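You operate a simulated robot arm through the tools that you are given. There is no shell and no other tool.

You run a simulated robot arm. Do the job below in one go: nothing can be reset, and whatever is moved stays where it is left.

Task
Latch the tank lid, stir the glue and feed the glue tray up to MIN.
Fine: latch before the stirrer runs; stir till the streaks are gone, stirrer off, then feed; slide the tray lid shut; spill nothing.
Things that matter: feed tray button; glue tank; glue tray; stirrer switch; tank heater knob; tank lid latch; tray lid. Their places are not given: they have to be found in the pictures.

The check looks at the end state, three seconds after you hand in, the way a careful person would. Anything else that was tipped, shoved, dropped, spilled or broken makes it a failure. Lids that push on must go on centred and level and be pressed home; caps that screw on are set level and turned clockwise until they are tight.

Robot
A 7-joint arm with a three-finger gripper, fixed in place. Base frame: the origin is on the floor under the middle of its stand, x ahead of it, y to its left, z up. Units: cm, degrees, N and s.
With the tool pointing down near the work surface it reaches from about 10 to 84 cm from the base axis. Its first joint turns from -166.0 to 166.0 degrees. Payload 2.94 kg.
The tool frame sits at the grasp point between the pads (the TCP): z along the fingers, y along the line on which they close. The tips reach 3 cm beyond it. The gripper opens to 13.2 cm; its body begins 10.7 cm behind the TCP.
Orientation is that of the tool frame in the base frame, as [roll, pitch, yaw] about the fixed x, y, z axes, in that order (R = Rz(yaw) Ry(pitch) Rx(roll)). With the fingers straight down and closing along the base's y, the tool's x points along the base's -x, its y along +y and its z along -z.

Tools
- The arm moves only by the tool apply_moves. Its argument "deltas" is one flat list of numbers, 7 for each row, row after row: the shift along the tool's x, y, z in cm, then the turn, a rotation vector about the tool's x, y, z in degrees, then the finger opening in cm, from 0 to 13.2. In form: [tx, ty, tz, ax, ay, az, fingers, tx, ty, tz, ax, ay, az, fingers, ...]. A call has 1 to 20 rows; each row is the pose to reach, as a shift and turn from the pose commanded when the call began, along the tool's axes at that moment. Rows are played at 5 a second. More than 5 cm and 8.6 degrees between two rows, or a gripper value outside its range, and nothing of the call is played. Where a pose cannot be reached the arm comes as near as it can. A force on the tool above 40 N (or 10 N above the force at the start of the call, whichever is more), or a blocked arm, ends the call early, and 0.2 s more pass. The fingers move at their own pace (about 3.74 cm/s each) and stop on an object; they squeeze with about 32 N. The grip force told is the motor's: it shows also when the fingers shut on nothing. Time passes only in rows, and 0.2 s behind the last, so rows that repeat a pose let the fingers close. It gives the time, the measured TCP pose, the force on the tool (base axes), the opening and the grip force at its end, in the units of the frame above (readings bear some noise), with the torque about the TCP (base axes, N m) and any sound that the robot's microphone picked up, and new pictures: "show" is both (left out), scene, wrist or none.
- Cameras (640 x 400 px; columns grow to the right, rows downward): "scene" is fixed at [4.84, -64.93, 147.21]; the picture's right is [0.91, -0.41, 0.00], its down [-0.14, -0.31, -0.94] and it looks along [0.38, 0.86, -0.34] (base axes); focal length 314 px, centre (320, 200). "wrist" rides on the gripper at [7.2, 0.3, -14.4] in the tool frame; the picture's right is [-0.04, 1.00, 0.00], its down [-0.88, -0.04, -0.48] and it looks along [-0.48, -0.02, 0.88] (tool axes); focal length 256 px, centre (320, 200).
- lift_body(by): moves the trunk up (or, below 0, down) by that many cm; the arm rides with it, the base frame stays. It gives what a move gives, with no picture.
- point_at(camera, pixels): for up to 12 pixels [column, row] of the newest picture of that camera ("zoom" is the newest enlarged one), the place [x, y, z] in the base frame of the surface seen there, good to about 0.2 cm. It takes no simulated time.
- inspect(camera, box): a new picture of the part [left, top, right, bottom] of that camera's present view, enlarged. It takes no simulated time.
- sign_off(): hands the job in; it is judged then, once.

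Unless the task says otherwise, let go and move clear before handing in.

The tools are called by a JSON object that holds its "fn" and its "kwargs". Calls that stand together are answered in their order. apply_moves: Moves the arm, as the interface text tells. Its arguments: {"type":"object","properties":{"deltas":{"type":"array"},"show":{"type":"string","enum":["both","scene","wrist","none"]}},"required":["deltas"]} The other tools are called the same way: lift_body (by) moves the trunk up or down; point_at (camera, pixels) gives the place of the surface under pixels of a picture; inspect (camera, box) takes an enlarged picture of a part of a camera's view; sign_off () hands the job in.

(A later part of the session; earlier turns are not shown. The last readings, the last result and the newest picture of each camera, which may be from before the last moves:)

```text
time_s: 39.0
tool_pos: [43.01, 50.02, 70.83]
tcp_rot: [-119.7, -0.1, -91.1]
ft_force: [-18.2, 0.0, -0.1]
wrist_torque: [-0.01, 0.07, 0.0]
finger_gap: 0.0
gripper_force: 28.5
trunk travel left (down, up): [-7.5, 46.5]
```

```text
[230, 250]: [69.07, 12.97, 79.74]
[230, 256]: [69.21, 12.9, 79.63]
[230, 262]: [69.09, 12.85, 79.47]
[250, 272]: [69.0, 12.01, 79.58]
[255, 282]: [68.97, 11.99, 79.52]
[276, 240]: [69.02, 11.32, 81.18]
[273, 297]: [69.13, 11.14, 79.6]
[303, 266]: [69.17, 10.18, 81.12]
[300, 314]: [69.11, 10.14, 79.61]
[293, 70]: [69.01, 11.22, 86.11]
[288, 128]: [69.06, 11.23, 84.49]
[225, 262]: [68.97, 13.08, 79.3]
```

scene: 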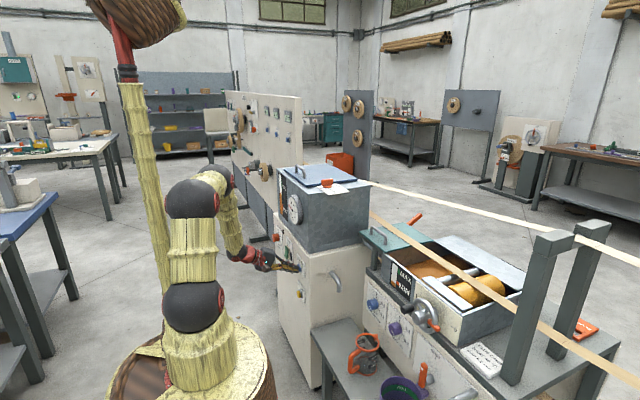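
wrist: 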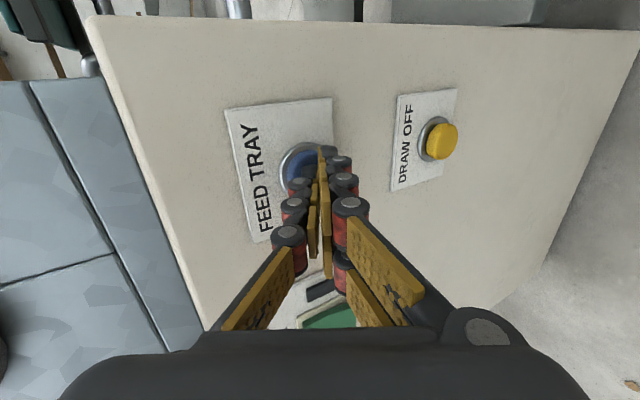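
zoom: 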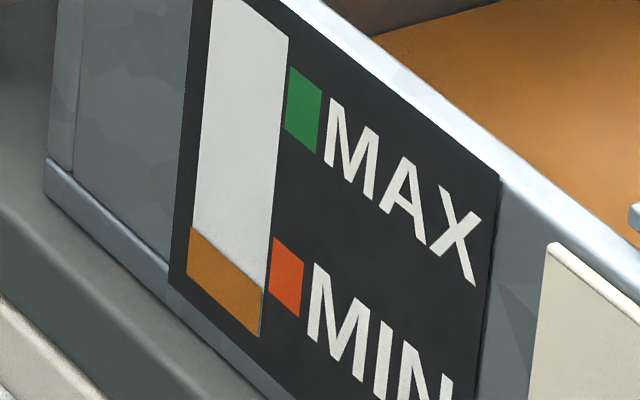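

The level is ~79.6 and the middle of MIN is ~80.35; the rate is about 0.27 cm/s. I'll hold 2 s more.

{"fn": "apply_moves", "kwargs": {"deltas": [0, 0, 0, 0, 0, 0, 0, 0, 0, 0, 0, 0, 0, 0, 0, 0, 0, 0, 0, 0, 0, 0, 0, 0, 0, 0, 0, 0, 0, 0, 0, 0, 0, 0, 0, 0, 0, 0, 0, 0, 0, 0, 0, 0, 0, 0, 0, 0, 0, 0, 0, 0, 0, 0, 0, 0, 0, 0, 0, 0, 0, 0, 0], "show": "scene"}}

{"fn": "inspect", "kwargs": {"camera": "scene", "box": [388, 264, 412, 292]}}

```text
time_s: 41.0
tool_pos: [42.95, 50.15, 70.84]
tcp_rot: [-119.7, -0.1, -91.2]
ft_force: [-16.6, 0.9, 0.3]
wrist_torque: [0.02, 0.08, 0.0]
finger_gap: 0.0
gripper_force: 28.9
trunk travel left (down, up): [-7.5, 46.5]
```

scene: 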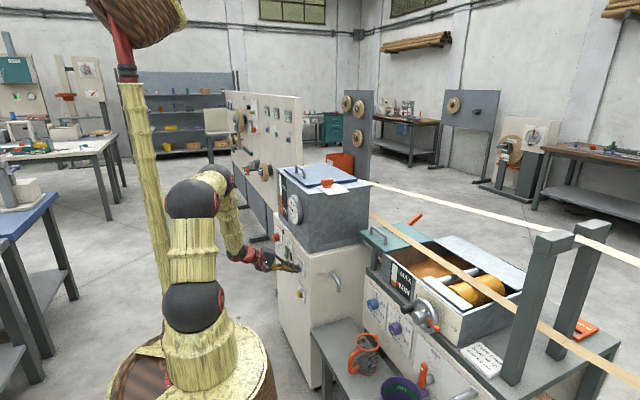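

```text
14.29 times, centred on (400, 278) of scene
```

zoom: 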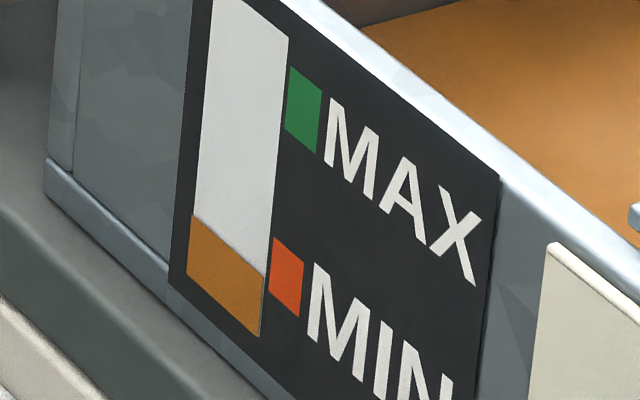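

The level rose ~12 px in 2 s, now about 280 at the mark's edge (middle 267). I'll hold about 1.8 s more.

{"fn": "apply_moves", "kwargs": {"deltas": [0, 0, 0, 0, 0, 0, 0, 0, 0, 0, 0, 0, 0, 0, 0, 0, 0, 0, 0, 0, 0, 0, 0, 0, 0, 0, 0, 0, 0, 0, 0, 0, 0, 0, 0, 0, 0, 0, 0, 0, 0, 0, 0, 0, 0, 0, 0, 0, 0, 0, 0, 0, 0, 0, 0, 0], "show": "scene"}}

{"fn": "inspect", "kwargs": {"camera": "scene", "box": [388, 264, 412, 292]}}

{"fn": "point_at", "kwargs": {"camera": "zoom", "pixels": [[200, 205], [200, 210], [230, 225], [230, 230], [230, 235], [230, 240], [260, 255], [260, 260], [260, 265], [260, 270]]}}

```text
time_s: 42.8
tool_pos: [43.05, 50.17, 70.89]
tcp_rot: [-119.7, -0.1, -91.2]
ft_force: [-16.0, 0.6, 1.2]
wrist_torque: [-0.03, 0.09, -0.02]
finger_gap: 0.0
gripper_force: 28.9
trunk travel left (down, up): [-7.5, 46.5]
```

scene: 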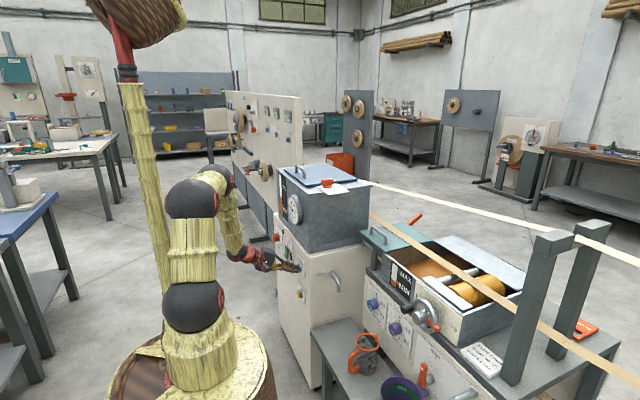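

```text
14.29 times, centred on (400, 278) of scene
```

zoom: 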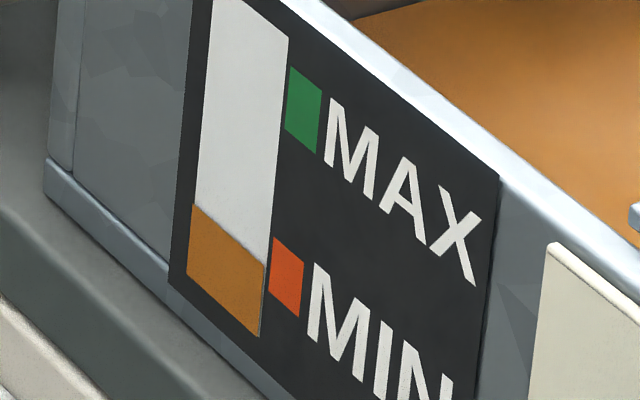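

```text
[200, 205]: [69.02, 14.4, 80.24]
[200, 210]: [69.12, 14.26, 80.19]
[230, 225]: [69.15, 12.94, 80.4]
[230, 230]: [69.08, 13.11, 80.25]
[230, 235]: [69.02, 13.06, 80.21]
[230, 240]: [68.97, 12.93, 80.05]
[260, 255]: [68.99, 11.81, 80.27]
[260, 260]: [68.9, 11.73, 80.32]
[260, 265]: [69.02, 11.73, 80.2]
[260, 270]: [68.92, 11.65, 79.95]
```

The level is at z≈80.2, just under the middle of the MIN mark (80.35). I'll hold about 1 s more to reach it.

{"fn": "apply_moves", "kwargs": {"deltas": [0, 0, 0, 0, 0, 0, 0, 0, 0, 0, 0, 0, 0, 0, 0, 0, 0, 0, 0, 0, 0, 0, 0, 0, 0, 0, 0, 0], "show": "scene"}}

{"fn": "inspect", "kwargs": {"camera": "scene", "box": [388, 264, 412, 292]}}

```text
time_s: 43.8
tool_pos: [43.07, 49.96, 70.86]
tcp_rot: [-119.7, -0.1, -91.1]
ft_force: [-16.2, -0.1, 1.1]
wrist_torque: [0.0, 0.11, 0.0]
finger_gap: 0.04
gripper_force: 28.6
trunk travel left (down, up): [-7.5, 46.5]
```

scene: 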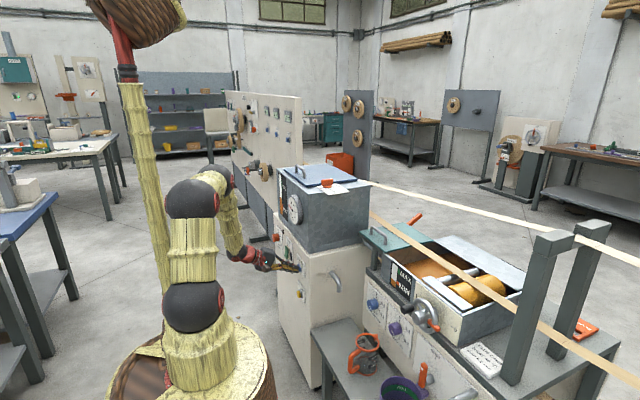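

```text
14.29 times, centred on (400, 278) of scene
```

zoom: 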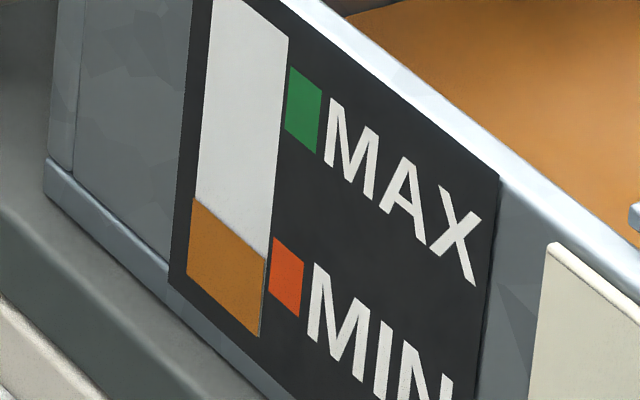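

The level line now meets the MIN mark at row ~262, just above its middle. I'm releasing the button now.

{"fn": "apply_moves", "kwargs": {"deltas": [0, 1.2, -2.1, 0, 0, 0, 0, 0, 2.8, -4.8, 0, 0, 0, 0]}}

{"fn": "inspect", "kwargs": {"camera": "scene", "box": [388, 264, 412, 292]}}

{"fn": "inspect", "kwargs": {"camera": "scene", "box": [250, 225, 350, 288]}}

{"fn": "inspect", "kwargs": {"camera": "scene", "box": [340, 200, 560, 320]}}

```text
time_s: 44.4
tool_pos: [37.51, 50.36, 70.69]
tcp_rot: [-119.7, -0.1, -91.2]
ft_force: [0.0, -0.1, -0.1]
wrist_torque: [-0.04, 0.04, 0.01]
finger_gap: 0.0
gripper_force: 28.6
trunk travel left (down, up): [-7.5, 46.5]
```

scene: 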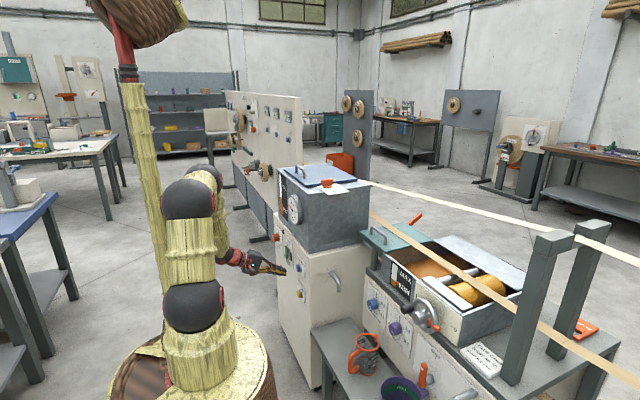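
wrist: 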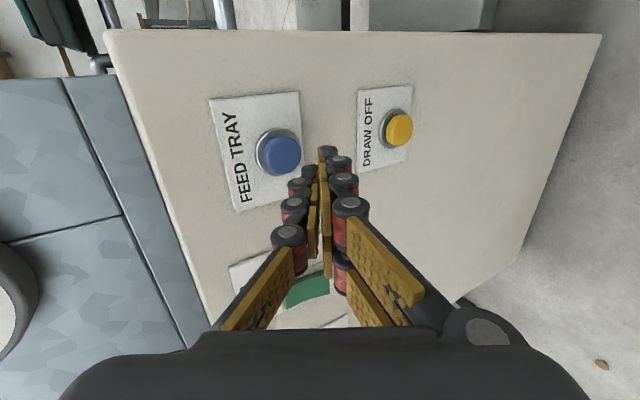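

```text
14.29 times, centred on (400, 278) of scene
```

zoom: 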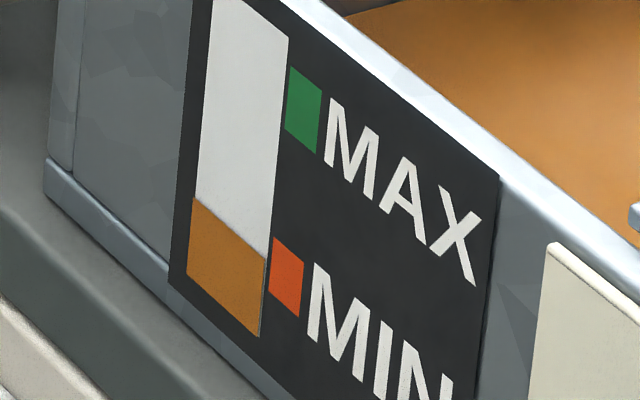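

```text
6.35 times, centred on (300, 256) of scene
```

zoom: 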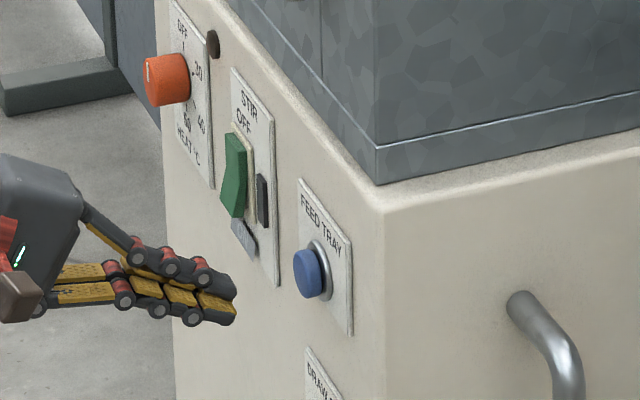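

```text
2.91 times, centred on (450, 260) of scene
```

zoom: 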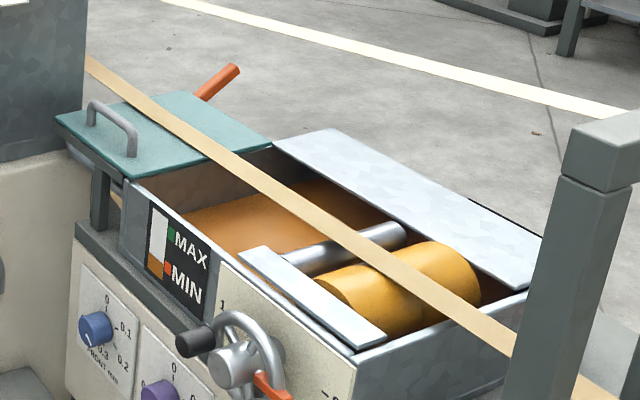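

The feed stopped with the level at MIN, and the button popped back out. Next is the tray lid; I'm measuring the lid, handle, rails and the tape crossing over it.

{"fn": "inspect", "kwargs": {"camera": "scene", "box": [350, 205, 450, 268]}}

{"fn": "point_at", "kwargs": {"camera": "zoom", "pixels": [[128, 170], [205, 265], [125, 155], [140, 150], [160, 165], [200, 195], [60, 185], [185, 285], [270, 140], [400, 225], [200, 150], [300, 225]]}}

{"fn": "point_at", "kwargs": {"camera": "scene", "pixels": [[362, 230], [385, 250], [400, 215], [432, 238], [440, 255], [420, 245], [390, 225], [470, 270], [435, 265], [475, 245], [520, 290], [430, 262]]}}

```text
6.35 times, centred on (400, 236) of scene
```

zoom: 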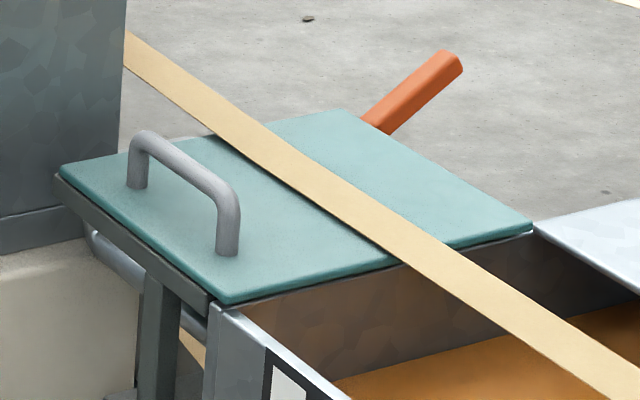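

```text
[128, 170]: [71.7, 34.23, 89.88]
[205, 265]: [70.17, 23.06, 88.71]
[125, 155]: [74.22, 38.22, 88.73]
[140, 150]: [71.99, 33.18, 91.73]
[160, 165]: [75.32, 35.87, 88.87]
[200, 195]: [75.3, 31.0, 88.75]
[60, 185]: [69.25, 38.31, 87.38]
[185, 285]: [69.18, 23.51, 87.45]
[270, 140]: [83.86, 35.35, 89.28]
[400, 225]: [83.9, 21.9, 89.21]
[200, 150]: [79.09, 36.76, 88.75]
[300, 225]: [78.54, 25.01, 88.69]
```

```text
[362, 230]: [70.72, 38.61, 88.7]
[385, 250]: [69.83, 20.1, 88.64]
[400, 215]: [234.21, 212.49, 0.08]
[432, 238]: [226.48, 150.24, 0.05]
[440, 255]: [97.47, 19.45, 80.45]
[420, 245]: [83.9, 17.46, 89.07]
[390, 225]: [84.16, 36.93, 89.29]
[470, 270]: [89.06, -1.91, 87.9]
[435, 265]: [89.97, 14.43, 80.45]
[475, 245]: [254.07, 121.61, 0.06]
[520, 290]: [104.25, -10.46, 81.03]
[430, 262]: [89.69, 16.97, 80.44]
```

The lid top is at z≈88.7, spans about y 20–39, and the tape passes just above it at x≈84. I'm measuring the tray rim, plates and handle legs to know how far the lid must slide.

{"fn": "inspect", "kwargs": {"camera": "scene", "box": [380, 225, 540, 325]}}

{"fn": "point_at", "kwargs": {"camera": "zoom", "pixels": [[212, 212], [190, 222], [360, 340], [385, 330], [270, 45], [330, 75], [560, 190], [260, 215], [390, 180], [230, 210], [20, 105], [100, 165]]}}

{"fn": "point_at", "kwargs": {"camera": "scene", "pixels": [[371, 233], [386, 245], [387, 242], [371, 228], [378, 232], [385, 237], [433, 240], [386, 252], [362, 231], [404, 222], [430, 240], [410, 226]]}}

```text
4.00 times, centred on (460, 275) of scene
```

zoom: 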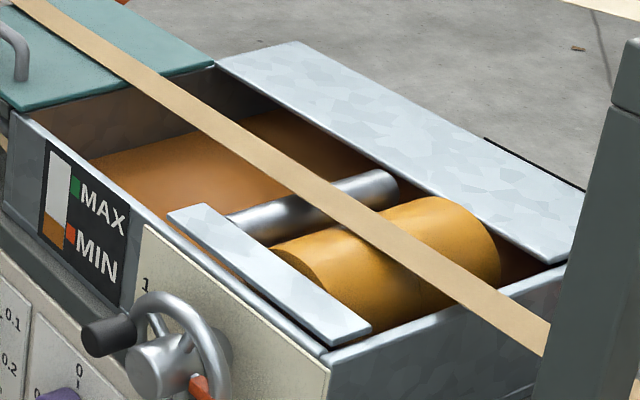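

```text
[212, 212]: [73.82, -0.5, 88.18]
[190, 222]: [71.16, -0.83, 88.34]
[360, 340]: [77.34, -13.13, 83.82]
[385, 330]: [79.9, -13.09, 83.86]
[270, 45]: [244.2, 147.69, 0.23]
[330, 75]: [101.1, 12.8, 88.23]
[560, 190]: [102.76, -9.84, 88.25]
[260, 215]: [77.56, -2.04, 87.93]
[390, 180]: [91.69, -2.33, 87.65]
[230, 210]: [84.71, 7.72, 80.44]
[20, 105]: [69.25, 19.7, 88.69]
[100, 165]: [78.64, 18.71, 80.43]
```

```text
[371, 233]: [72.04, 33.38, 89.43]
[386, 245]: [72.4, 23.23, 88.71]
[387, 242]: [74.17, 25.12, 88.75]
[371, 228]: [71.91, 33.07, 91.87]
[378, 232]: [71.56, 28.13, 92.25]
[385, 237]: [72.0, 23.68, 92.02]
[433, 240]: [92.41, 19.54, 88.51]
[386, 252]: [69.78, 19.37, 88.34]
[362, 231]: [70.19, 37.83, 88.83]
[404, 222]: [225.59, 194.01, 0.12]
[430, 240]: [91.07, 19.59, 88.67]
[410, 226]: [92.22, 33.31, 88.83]
```

The lid runs x 69–92, y 19.4–38.6; its handle bar is at x≈72, y 24–33, z≈92; the front plate starts near y≈1, so the lid must slide about 18.5 cm toward -y. First I'll back away from the panel and roll the tool back.

{"fn": "apply_moves", "kwargs": {"deltas": [0.11, -0.79, -0.84, 0, 0, 7.5, 0, 0.21, -1.57, -1.68, 0, 0, 15, 0, 0.32, -2.36, -2.51, 0, 0, 22.5, 0, 0.43, -3.15, -3.35, 0, 0, 30, 0, 0.53, -3.93, -4.19, 0, 0, 37.5, 0, 0.64, -4.72, -5.03, 0, 0, 45, 0, 0.75, -5.51, -5.86, 0, 0, 52.5, 0, 0.85, -6.29, -6.7, 0, 0, 60, 0, 0.96, -7.08, -7.54, 0, 0, 67.5, 0, 1.07, -7.87, -8.38, 0, 0, 75, 0, 1.17, -8.65, -9.21, 0, 0, 82.5, 0, 1.28, -9.44, -10.05, 0, 0, 90, 0]}}

{"fn": "inspect", "kwargs": {"camera": "scene", "box": [388, 264, 412, 292]}}

{"fn": "point_at", "kwargs": {"camera": "scene", "pixels": [[400, 192], [450, 206], [500, 220], [550, 234], [600, 248], [380, 220], [400, 234], [440, 262], [480, 288], [560, 340]]}}

```text
time_s: 47.0
tool_pos: [33.41, 49.03, 84.03]
tcp_rot: [-180.0, 60.3, 178.8]
ft_force: [-0.4, 0.0, 0.2]
wrist_torque: [0.01, -0.03, -0.02]
finger_gap: 0.0
gripper_force: 29.4
trunk travel left (down, up): [-7.5, 46.5]
```

scene: 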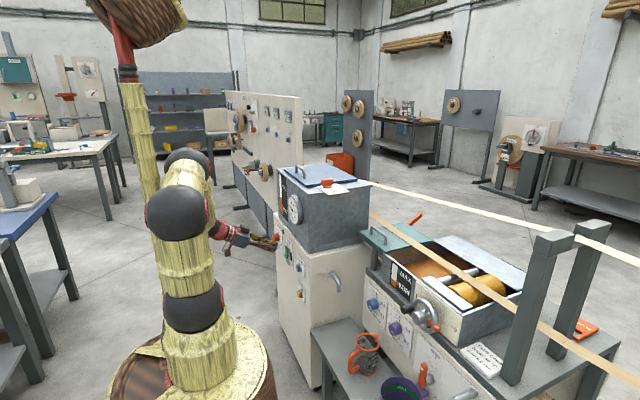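
wrist: 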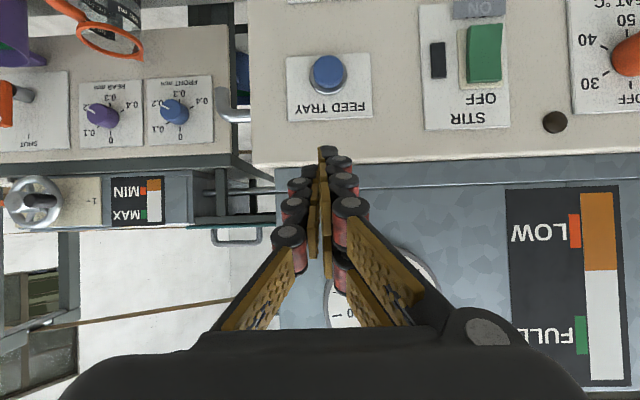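

```text
14.29 times, centred on (400, 278) of scene
```

zoom: 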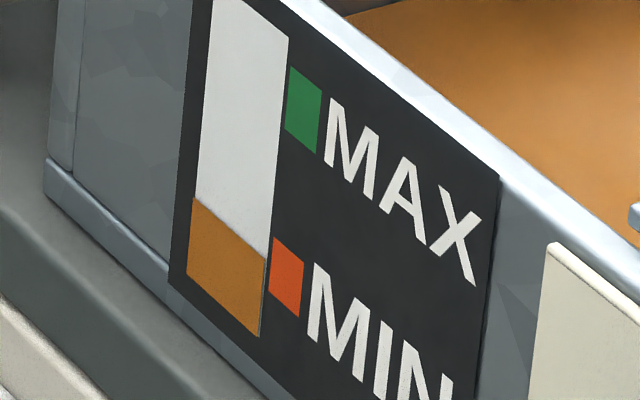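

```text
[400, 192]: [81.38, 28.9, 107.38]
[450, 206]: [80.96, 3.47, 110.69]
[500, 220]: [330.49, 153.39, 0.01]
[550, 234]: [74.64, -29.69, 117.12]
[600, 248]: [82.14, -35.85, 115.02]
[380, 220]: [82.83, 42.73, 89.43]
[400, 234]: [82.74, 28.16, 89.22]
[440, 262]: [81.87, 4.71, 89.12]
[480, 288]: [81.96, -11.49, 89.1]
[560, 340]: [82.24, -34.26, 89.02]
```

The level is holding at MIN. The upper tape runs at x≈80–83, z≈107–111 above the tray, so I'll grip the handle with the tool leaning back toward the robot. First I'm raising the trunk straight up, clear of the tank.

{"fn": "lift_body", "kwargs": {"by": 38}}

{"fn": "inspect", "kwargs": {"camera": "scene", "box": [0, 0, 640, 400]}}

{"fn": "inspect", "kwargs": {"camera": "wrist", "box": [0, 0, 640, 400]}}

```text
time_s: 50.6
tool_pos: [33.51, 49.02, 121.92]
tcp_rot: [-179.8, 60.3, 178.9]
ft_force: [0.7, -0.1, -0.1]
wrist_torque: [0.0, -0.01, -0.01]
finger_gap: 0.02
gripper_force: 28.6
trunk travel left (down, up): [-45.5, 8.5]
```

```text
1.00 times, centred on (320, 200) of scene (not enlarged: the box is as wide or as high as the picture)
```

zoom: 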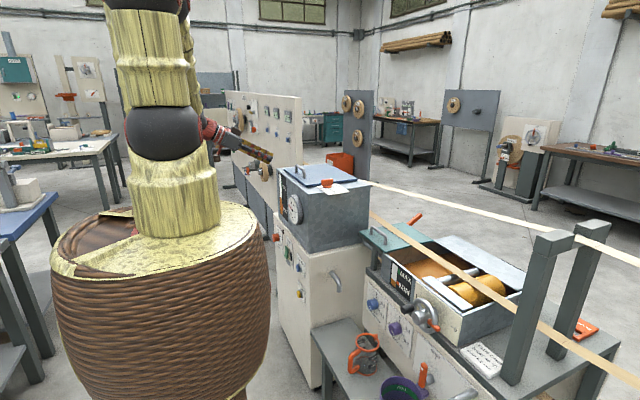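

```text
1.00 times, centred on (320, 200) of wrist (not enlarged: the box is as wide or as high as the picture)
```

zoom: 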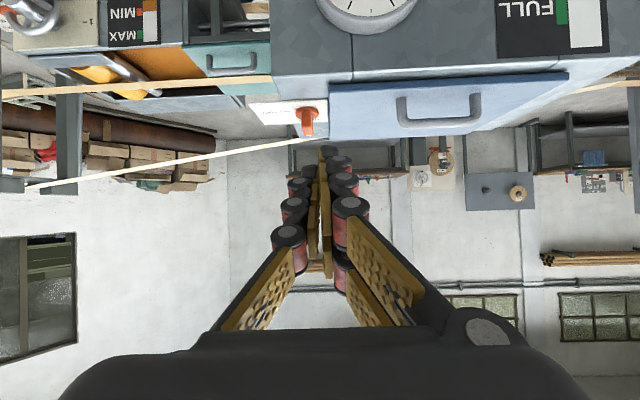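

Everything is clear. I'll move forward over the tank's front edge toward the tray while reducing the tilt to 20°.

{"fn": "apply_moves", "kwargs": {"deltas": [-1.3, -0.5, 1.85, 0, 4, 0, 0, -2.6, -1.0, 3.7, 0, 8, 0, 0, -3.89, -1.5, 5.55, 0, 12, 0, 0, -5.19, -2, 7.4, 0, 16, 0, 0, -6.49, -2.5, 9.25, 0, 20, 0, 0, -7.79, -3, 11.1, 0, 24, 0, 0, -9.09, -3.5, 12.95, 0, 28, 0, 0, -10.38, -4, 14.8, 0, 32, 0, 0, -11.68, -4.5, 16.65, 0, 36, 0, 0, -12.98, -5, 18.5, 0, 40, 0, 0]}}

```text
time_s: 52.9
tool_pos: [56.11, 43.57, 124.0]
tcp_rot: [-179.9, 20.2, 178.9]
ft_force: [-0.1, -1.3, -1.2]
wrist_torque: [-0.01, 0.0, 0.0]
finger_gap: 0.0
gripper_force: 28.6
trunk travel left (down, up): [-45.5, 8.5]
```

scene: 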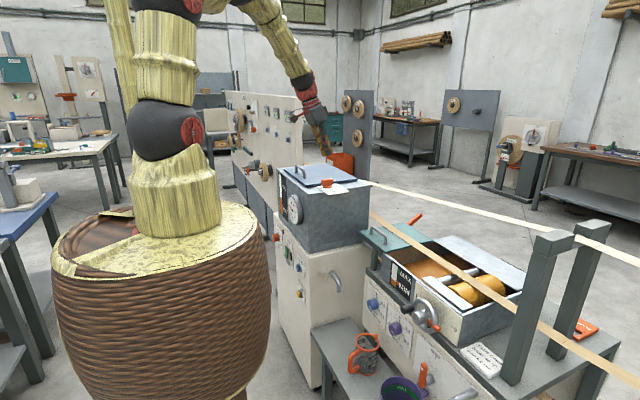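
wrist: 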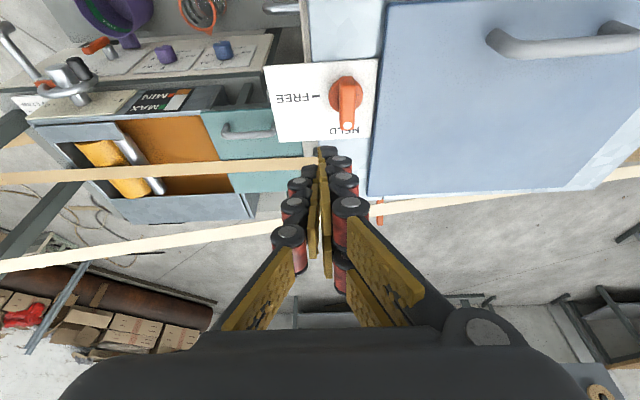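

Now I'll shift over toward the tray handle while rolling 90° so the fingers will close across the handle bar.

{"fn": "apply_moves", "kwargs": {"deltas": [-0.4, -1.25, 0.86, 0, 0, 7.5, 0, -0.8, -2.5, 1.71, 0, 0, 15, 0, -1.2, -3.75, 2.57, 0, 0, 22.5, 0, -1.59, -5.0, 3.42, 0, 0, 30, 0, -1.99, -6.25, 4.28, 0, 0, 37.5, 0, -2.39, -7.5, 5.13, 0, 0, 45, 0.5, -2.79, -8.75, 5.99, 0, 0, 52.5, 1, -3.19, -10, 6.84, 0, 0, 60, 1.5, -3.59, -11.25, 7.7, 0, 0, 67.5, 2, -3.98, -12.5, 8.55, 0, 0, 75, 2.5, -4.38, -13.75, 9.41, 0, 0, 82.5, 3, -4.78, -15, 10.26, 0, 0, 90, 3.2]}}

```text
time_s: 55.5
tool_pos: [63.69, 28.36, 116.1]
tcp_rot: [159.8, -0.1, 88.7]
ft_force: [-0.5, 0.3, 0.0]
wrist_torque: [0.06, -0.02, -0.03]
finger_gap: 3.18
gripper_force: 0.1
trunk travel left (down, up): [-45.5, 8.5]
```

scene: 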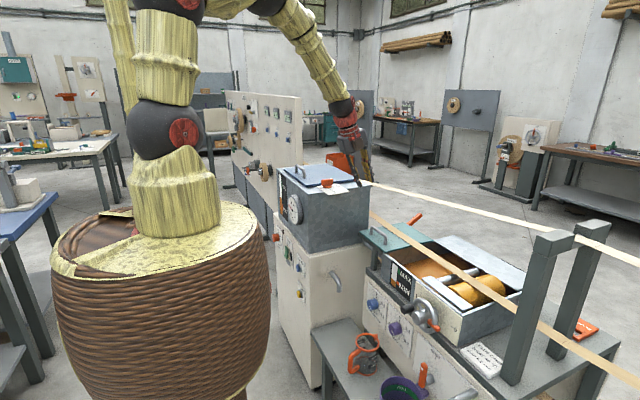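
wrist: 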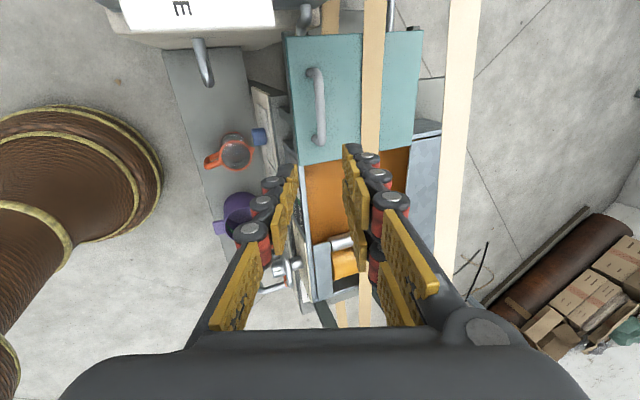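

The handle is visible at (318,105) in line with the gripper, and both tapes are to its right. I'm measuring the handle precisely.

{"fn": "inspect", "kwargs": {"camera": "wrist", "box": [270, 20, 450, 170]}}

{"fn": "point_at", "kwargs": {"camera": "wrist", "pixels": [[315, 75], [319, 100], [321, 125], [322, 142], [311, 73], [290, 45], [297, 160], [420, 145], [418, 35], [365, 100], [383, 100], [460, 50]]}}

```text
2.67 times, centred on (360, 95) of wrist
```

zoom: 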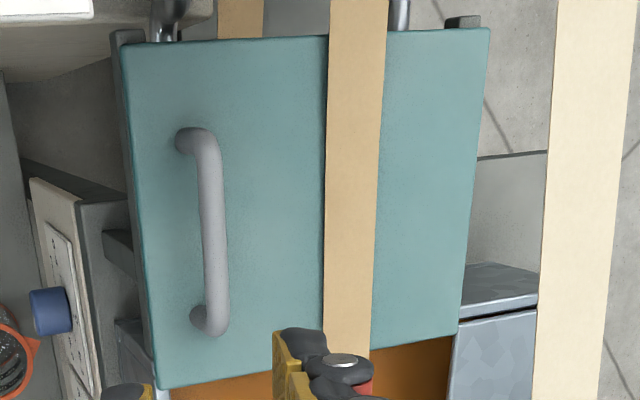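

```text
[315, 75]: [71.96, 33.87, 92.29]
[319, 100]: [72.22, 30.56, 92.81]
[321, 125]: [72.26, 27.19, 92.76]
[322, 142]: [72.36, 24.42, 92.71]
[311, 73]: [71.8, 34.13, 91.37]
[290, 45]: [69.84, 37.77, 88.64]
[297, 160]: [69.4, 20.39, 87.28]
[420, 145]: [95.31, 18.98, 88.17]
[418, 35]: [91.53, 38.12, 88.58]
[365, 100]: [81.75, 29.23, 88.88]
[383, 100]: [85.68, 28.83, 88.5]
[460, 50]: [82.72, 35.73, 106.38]
```

The bar's top is at z≈92.8, x≈72.1, and the tool already points almost straight at it. I'll descend along the tool axis to 6 cm short.

{"fn": "apply_moves", "kwargs": {"deltas": [0.3, -0.1, 4.5, 0, 0, 0, 3.2, 0.6, -0.2, 9, 0, 0, 0, 3.2, 0.82, -0.28, 13.5, 0, 0, 0, 3.2, 0.82, -0.28, 18, 0, 0, 0, 3.2, 0.82, -0.28, 18, 0, 0, 0, 3.2]}}

{"fn": "inspect", "kwargs": {"camera": "scene", "box": [330, 130, 470, 260]}}

```text
time_s: 56.6
tool_pos: [69.63, 29.03, 99.14]
tcp_rot: [159.6, 0.1, 88.8]
ft_force: [-0.1, 0.0, 0.1]
wrist_torque: [-0.01, -0.03, 0.01]
finger_gap: 3.19
gripper_force: 0.0
trunk travel left (down, up): [-45.5, 8.5]
```

scene: 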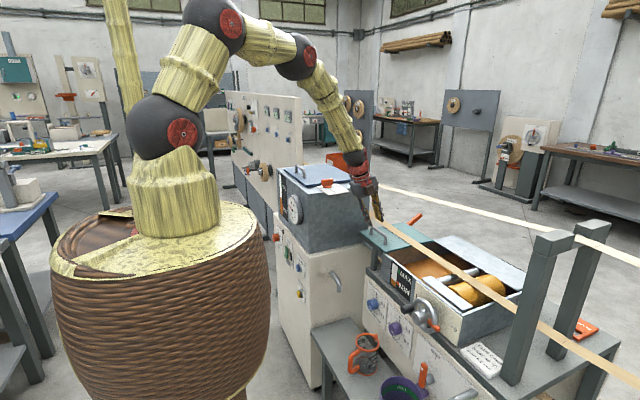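
wrist: 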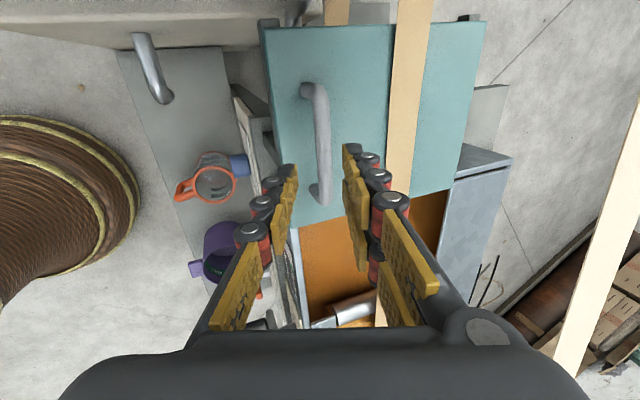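

```text
3.08 times, centred on (400, 195) of scene
```

zoom: 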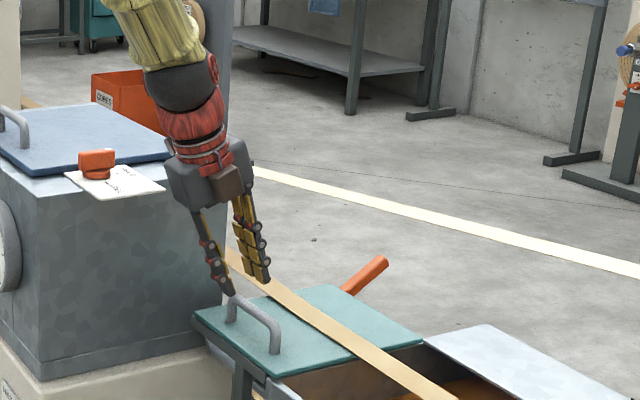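

The bar lies between the fingers and nothing else is close. I'm lowering the last 6 cm.

{"fn": "apply_moves", "kwargs": {"deltas": [0, 0, 2, 0, 0, 0, 3.2, 0, -0.03, 4, 0, 0, 0, 3.2, 0, -0.05, 5.3, 0, 0, 0, 3.2, 0, -0.05, 6.1, 0, 0, 0, 3.2, 0, -0.05, 6.1, 0, 0, 0, 3.2]}}

{"fn": "inspect", "kwargs": {"camera": "scene", "box": [350, 190, 430, 260]}}

```text
time_s: 57.9
tool_pos: [71.78, 29.22, 93.39]
tcp_rot: [159.6, 0.0, 88.8]
ft_force: [-0.4, -0.5, 0.4]
wrist_torque: [0.03, 0.04, 0.01]
finger_gap: 3.2
gripper_force: 0.1
trunk travel left (down, up): [-45.5, 8.5]
```

scene: 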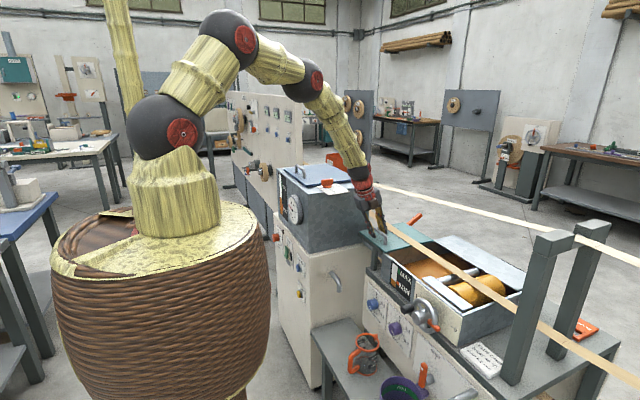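
wrist: 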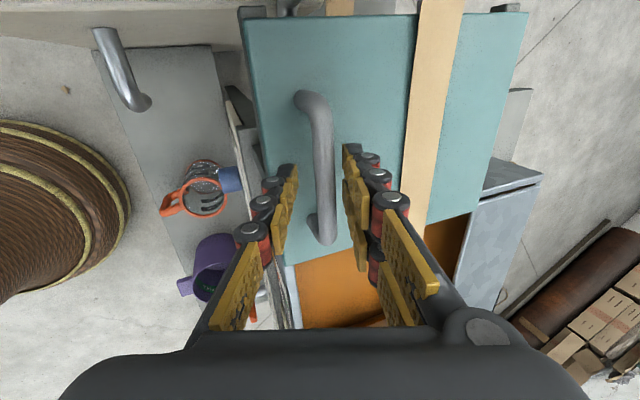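

```text
5.71 times, centred on (390, 225) of scene
```

zoom: 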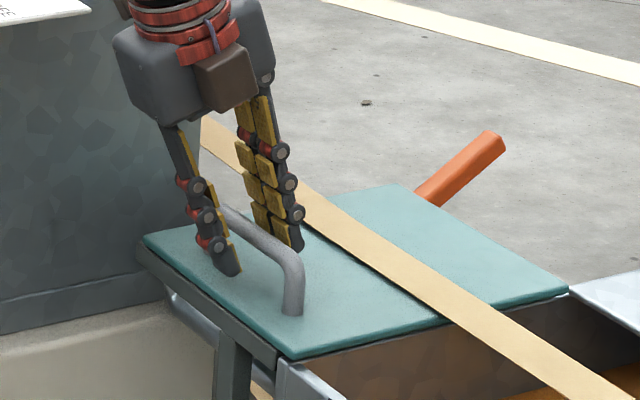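

The bar is between the fingers, clear of the lid surface and tape. I'll close on it.

{"fn": "apply_moves", "kwargs": {"deltas": [0, 0, 0, 0, 0, 0, 2, 0, 0, 0, 0, 0, 0, 0.6, 0, 0, 0, 0, 0, 0, 0.6, 0, 0, 0, 0, 0, 0, 0.6]}}

{"fn": "inspect", "kwargs": {"camera": "scene", "box": [350, 190, 430, 260]}}

```text
time_s: 58.9
tool_pos: [72.04, 29.08, 93.48]
tcp_rot: [159.6, 0.0, 88.9]
ft_force: [18.0, -1.3, 4.6]
wrist_torque: [-0.38, -0.27, 0.67]
finger_gap: 1.32
gripper_force: 35.7
trunk travel left (down, up): [-45.5, 8.5]
```

scene: 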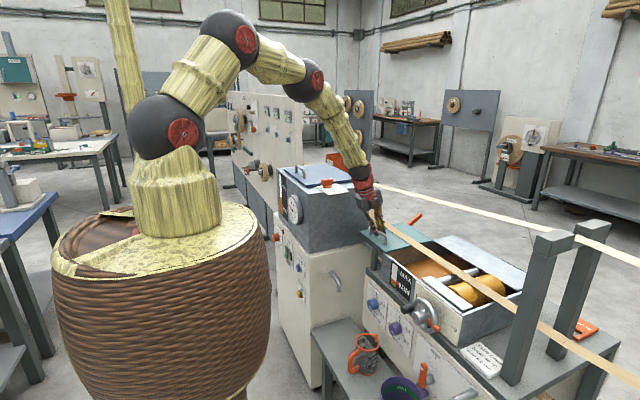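
wrist: 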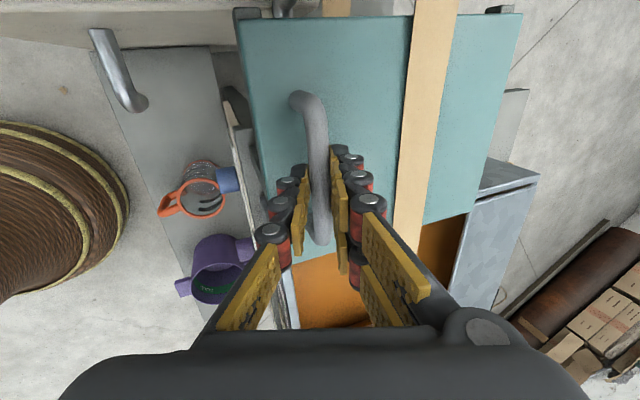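

```text
5.71 times, centred on (390, 225) of scene
```

zoom: 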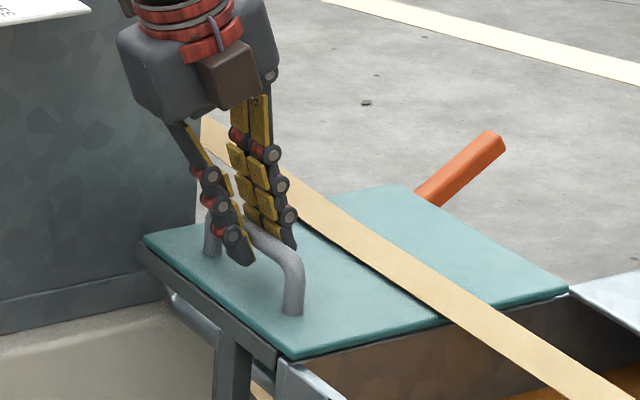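

The grip holds at 1.32 cm. A +18 N x load means the bar sits slightly further out, so I'll shift +0.3 in x and start sliding the lid 3 cm toward -y.

{"fn": "apply_moves", "kwargs": {"deltas": [0, 0.28, 0.1, 0, 0, 0, 0.6, -0.6, 0.29, 0.1, 0, 0, 0, 0.6, -1.2, 0.3, 0.1, 0, 0, 0, 0.6, -1.8, 0.31, 0.1, 0, 0, 0, 0.6, -2.4, 0.33, 0.1, 0, 0, 0, 0.6, -3, 0.34, 0.1, 0, 0, 0, 0.6]}}

{"fn": "inspect", "kwargs": {"camera": "scene", "box": [350, 190, 450, 270]}}

```text
time_s: 60.2
tool_pos: [72.05, 26.01, 93.45]
tcp_rot: [159.6, 0.0, 88.9]
ft_force: [8.9, -0.6, 15.0]
wrist_torque: [0.12, -0.26, 1.0]
finger_gap: 1.32
gripper_force: 39.4
trunk travel left (down, up): [-45.5, 8.5]
```

scene: 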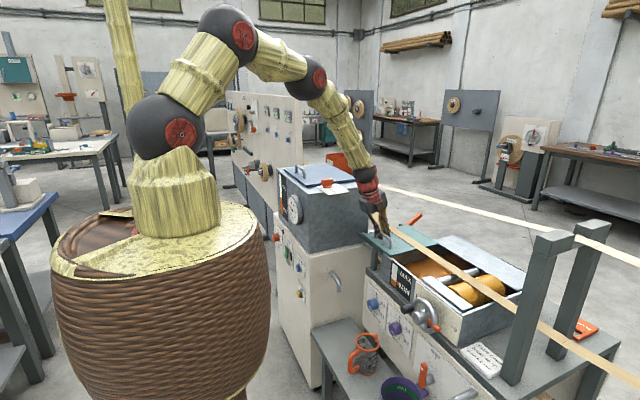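
wrist: 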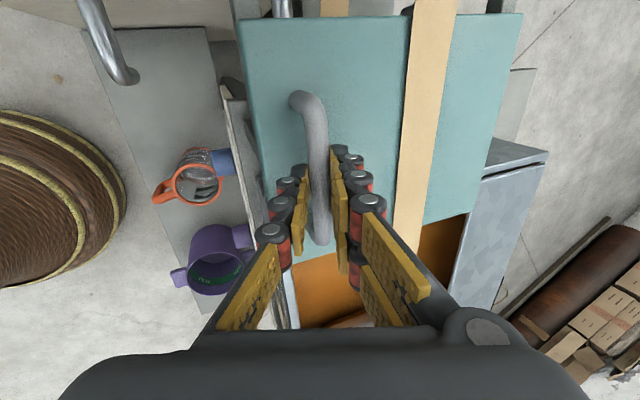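

```text
5.00 times, centred on (400, 230) of scene
```

zoom: 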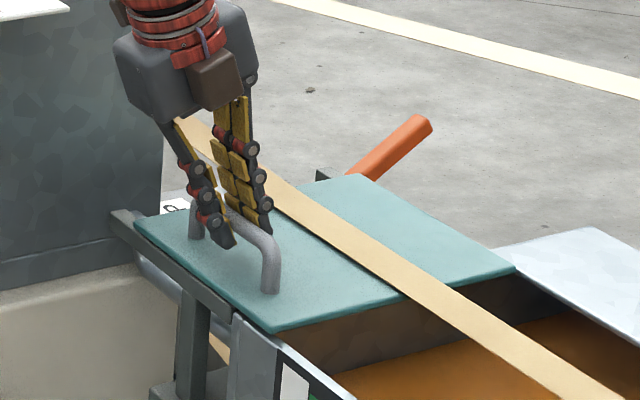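

The lid follows smoothly with the tape undisturbed. I'll ease up 0.2 cm and keep sliding another 11 cm.

{"fn": "apply_moves", "kwargs": {"deltas": [-0.8, 0.08, -0.18, 0, 0, 0, 0.6, -1.8, 0.1, -0.18, 0, 0, 0, 0.6, -2.8, 0.12, -0.18, 0, 0, 0, 0.6, -3.8, 0.14, -0.18, 0, 0, 0, 0.6, -4.8, 0.16, -0.18, 0, 0, 0, 0.6, -5.8, 0.18, -0.18, 0, 0, 0, 0.6, -6.8, 0.2, -0.18, 0, 0, 0, 0.6, -7.8, 0.22, -0.18, 0, 0, 0, 0.6, -8.8, 0.24, -0.18, 0, 0, 0, 0.6, -9.8, 0.26, -0.18, 0, 0, 0, 0.6, -10.8, 0.28, -0.18, 0, 0, 0, 0.6]}}

{"fn": "inspect", "kwargs": {"camera": "scene", "box": [360, 200, 520, 310]}}

```text
time_s: 62.6
tool_pos: [72.0, 15.29, 93.65]
tcp_rot: [159.8, 0.1, 88.8]
ft_force: [13.8, -2.4, -8.3]
wrist_torque: [0.48, -0.15, 1.07]
finger_gap: 1.31
gripper_force: 39.7
trunk travel left (down, up): [-45.5, 8.5]
```

scene: 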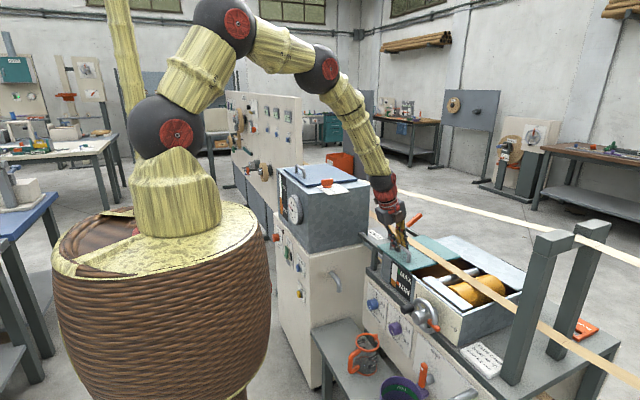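
wrist: 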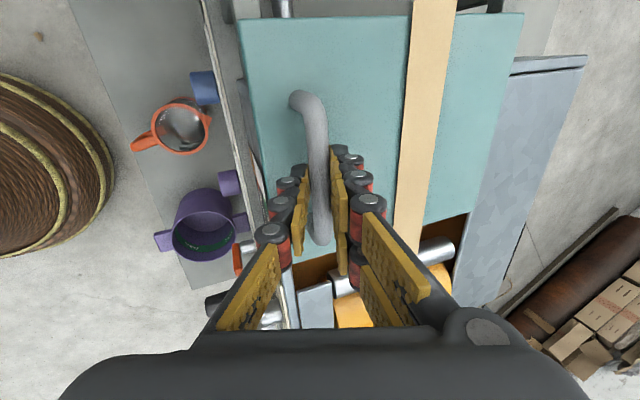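

```text
3.64 times, centred on (440, 255) of scene
```

zoom: 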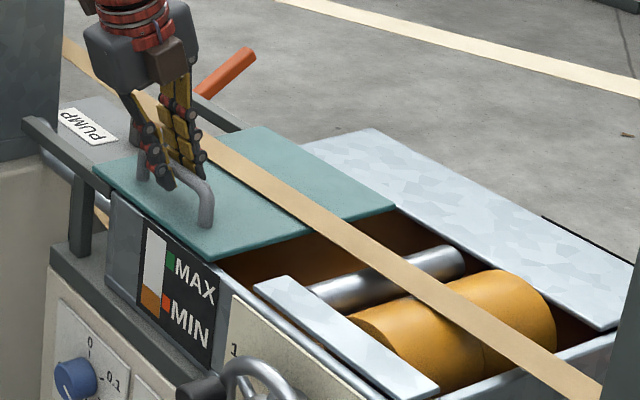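

About 5 cm remain before the lid meets the plate. I'll continue in smaller steps and watch for the stop.

{"fn": "apply_moves", "kwargs": {"deltas": [-0.7, 0.05, 0.1, 0, 0, 0, 0.6, -1.4, 0.06, 0.1, 0, 0, 0, 0.6, -2.1, 0.08, 0.1, 0, 0, 0, 0.6, -2.8, 0.1, 0.1, 0, 0, 0, 0.6, -3.4, 0.11, 0.1, 0, 0, 0, 0.6, -4.0, 0.13, 0.1, 0, 0, 0, 0.6]}}

{"fn": "inspect", "kwargs": {"camera": "scene", "box": [360, 200, 520, 310]}}

{"fn": "inspect", "kwargs": {"camera": "scene", "box": [355, 215, 415, 265]}}

```text
time_s: 64.0
tool_pos: [72.1, 11.25, 93.5]
tcp_rot: [159.9, 0.2, 88.8]
ft_force: [3.2, -1.4, -7.1]
wrist_torque: [0.11, -0.01, 0.88]
finger_gap: 1.3
gripper_force: 39.9
trunk travel left (down, up): [-45.5, 8.5]
```

scene: 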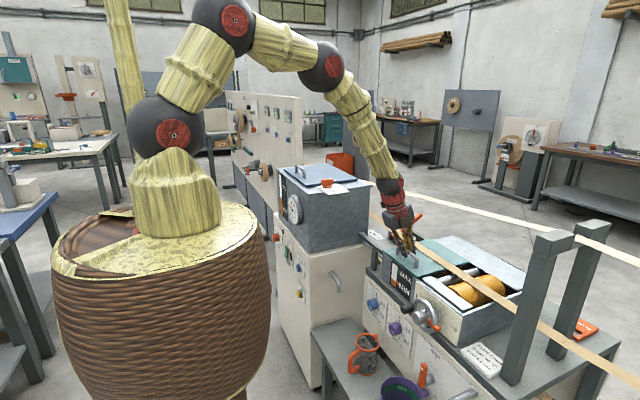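
wrist: 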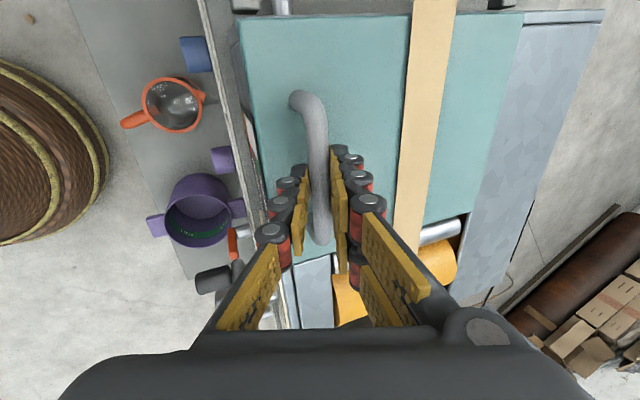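

```text
3.64 times, centred on (440, 255) of scene
```

zoom: 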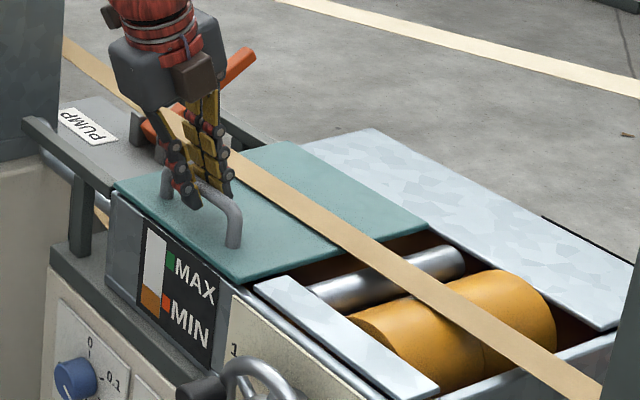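

```text
8.00 times, centred on (385, 240) of scene
```

zoom: 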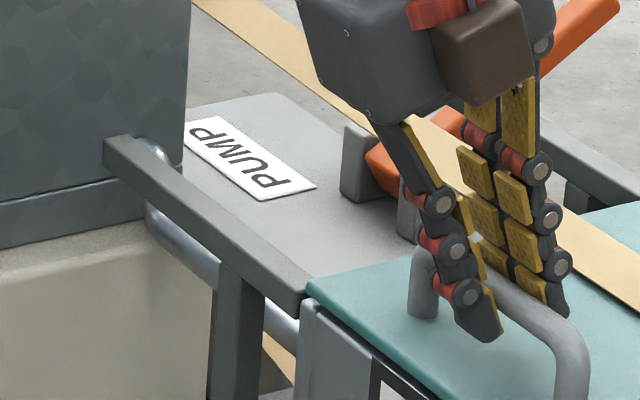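

The lid is nearly over the opening, with no resistance yet. I'm continuing in 0.3 cm steps until it meets the stop.

{"fn": "apply_moves", "kwargs": {"deltas": [-0.3, 0.01, 0, 0, 0, 0, 0.6, -0.6, 0.01, 0, 0, 0, 0, 0.6, -0.9, 0.02, 0, 0, 0, 0, 0.6, -1.2, 0.02, 0, 0, 0, 0, 0.6]}}

{"fn": "inspect", "kwargs": {"camera": "scene", "box": [360, 200, 520, 310]}}

{"fn": "inspect", "kwargs": {"camera": "scene", "box": [365, 225, 445, 290]}}

```text
time_s: 65.0
tool_pos: [71.98, 10.28, 93.61]
tcp_rot: [159.7, 0.3, 88.8]
ft_force: [-4.5, 26.8, -5.5]
wrist_torque: [0.15, 0.1, 0.75]
finger_gap: 1.32
gripper_force: 39.5
trunk travel left (down, up): [-45.5, 8.5]
```

scene: 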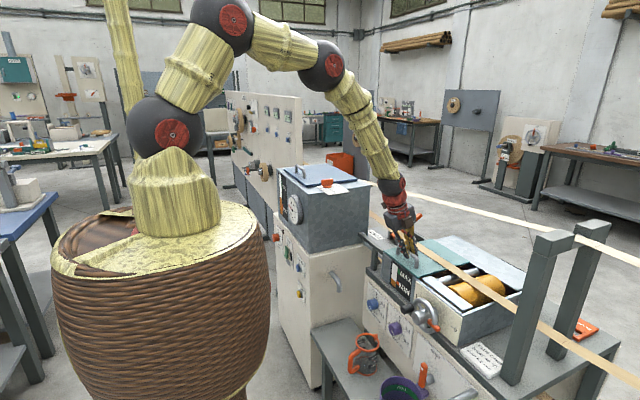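
wrist: 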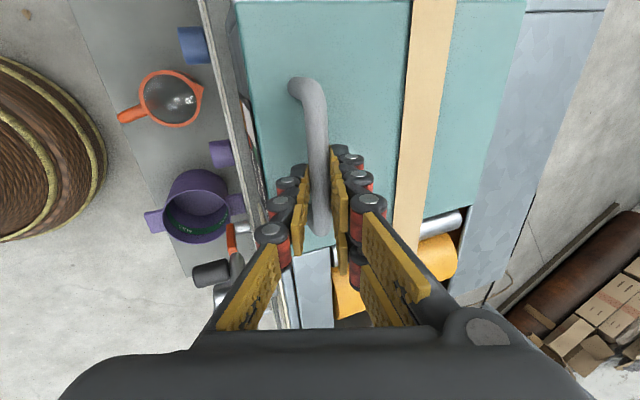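

```text
3.64 times, centred on (440, 255) of scene
```

zoom: 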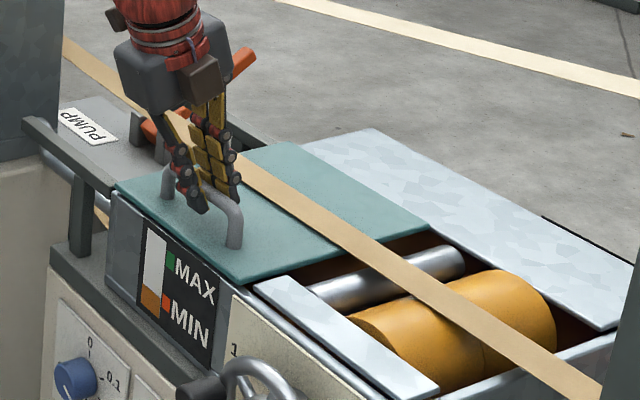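

```text
6.15 times, centred on (405, 258) of scene
```

zoom: 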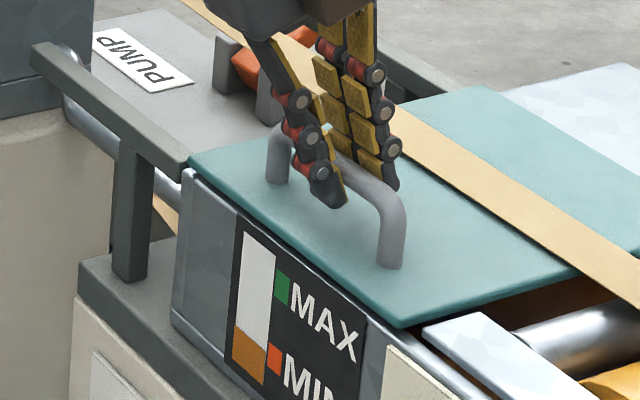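

A +27 N reaction shows the lid has hit a stop. I'm checking where its edges are.

{"fn": "point_at", "kwargs": {"camera": "zoom", "pixels": [[192, 158], [400, 320], [395, 312], [430, 330], [445, 322], [195, 175], [580, 275], [630, 258], [475, 92], [389, 262], [280, 175], [420, 310]]}}

{"fn": "inspect", "kwargs": {"camera": "wrist", "box": [220, 180, 480, 340]}}

{"fn": "inspect", "kwargs": {"camera": "scene", "box": [420, 250, 480, 290]}}

```text
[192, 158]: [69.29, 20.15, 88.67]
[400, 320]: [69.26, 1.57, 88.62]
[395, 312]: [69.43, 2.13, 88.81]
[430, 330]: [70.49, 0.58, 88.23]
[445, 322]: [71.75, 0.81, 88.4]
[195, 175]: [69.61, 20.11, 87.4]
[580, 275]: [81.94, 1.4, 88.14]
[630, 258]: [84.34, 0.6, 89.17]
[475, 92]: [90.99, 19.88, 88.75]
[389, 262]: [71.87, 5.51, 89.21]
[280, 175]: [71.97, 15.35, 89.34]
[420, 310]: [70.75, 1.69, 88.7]
```

```text
2.46 times, centred on (350, 260) of wrist
```

zoom: 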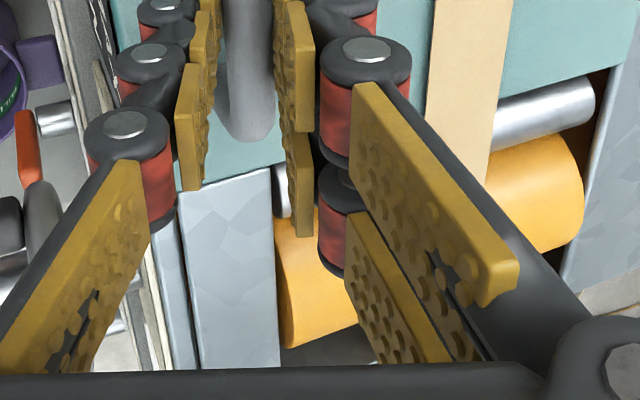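

```text
10.00 times, centred on (450, 270) of scene
```

zoom: 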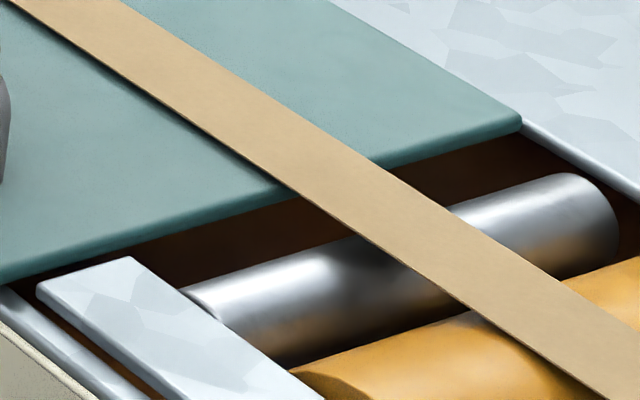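

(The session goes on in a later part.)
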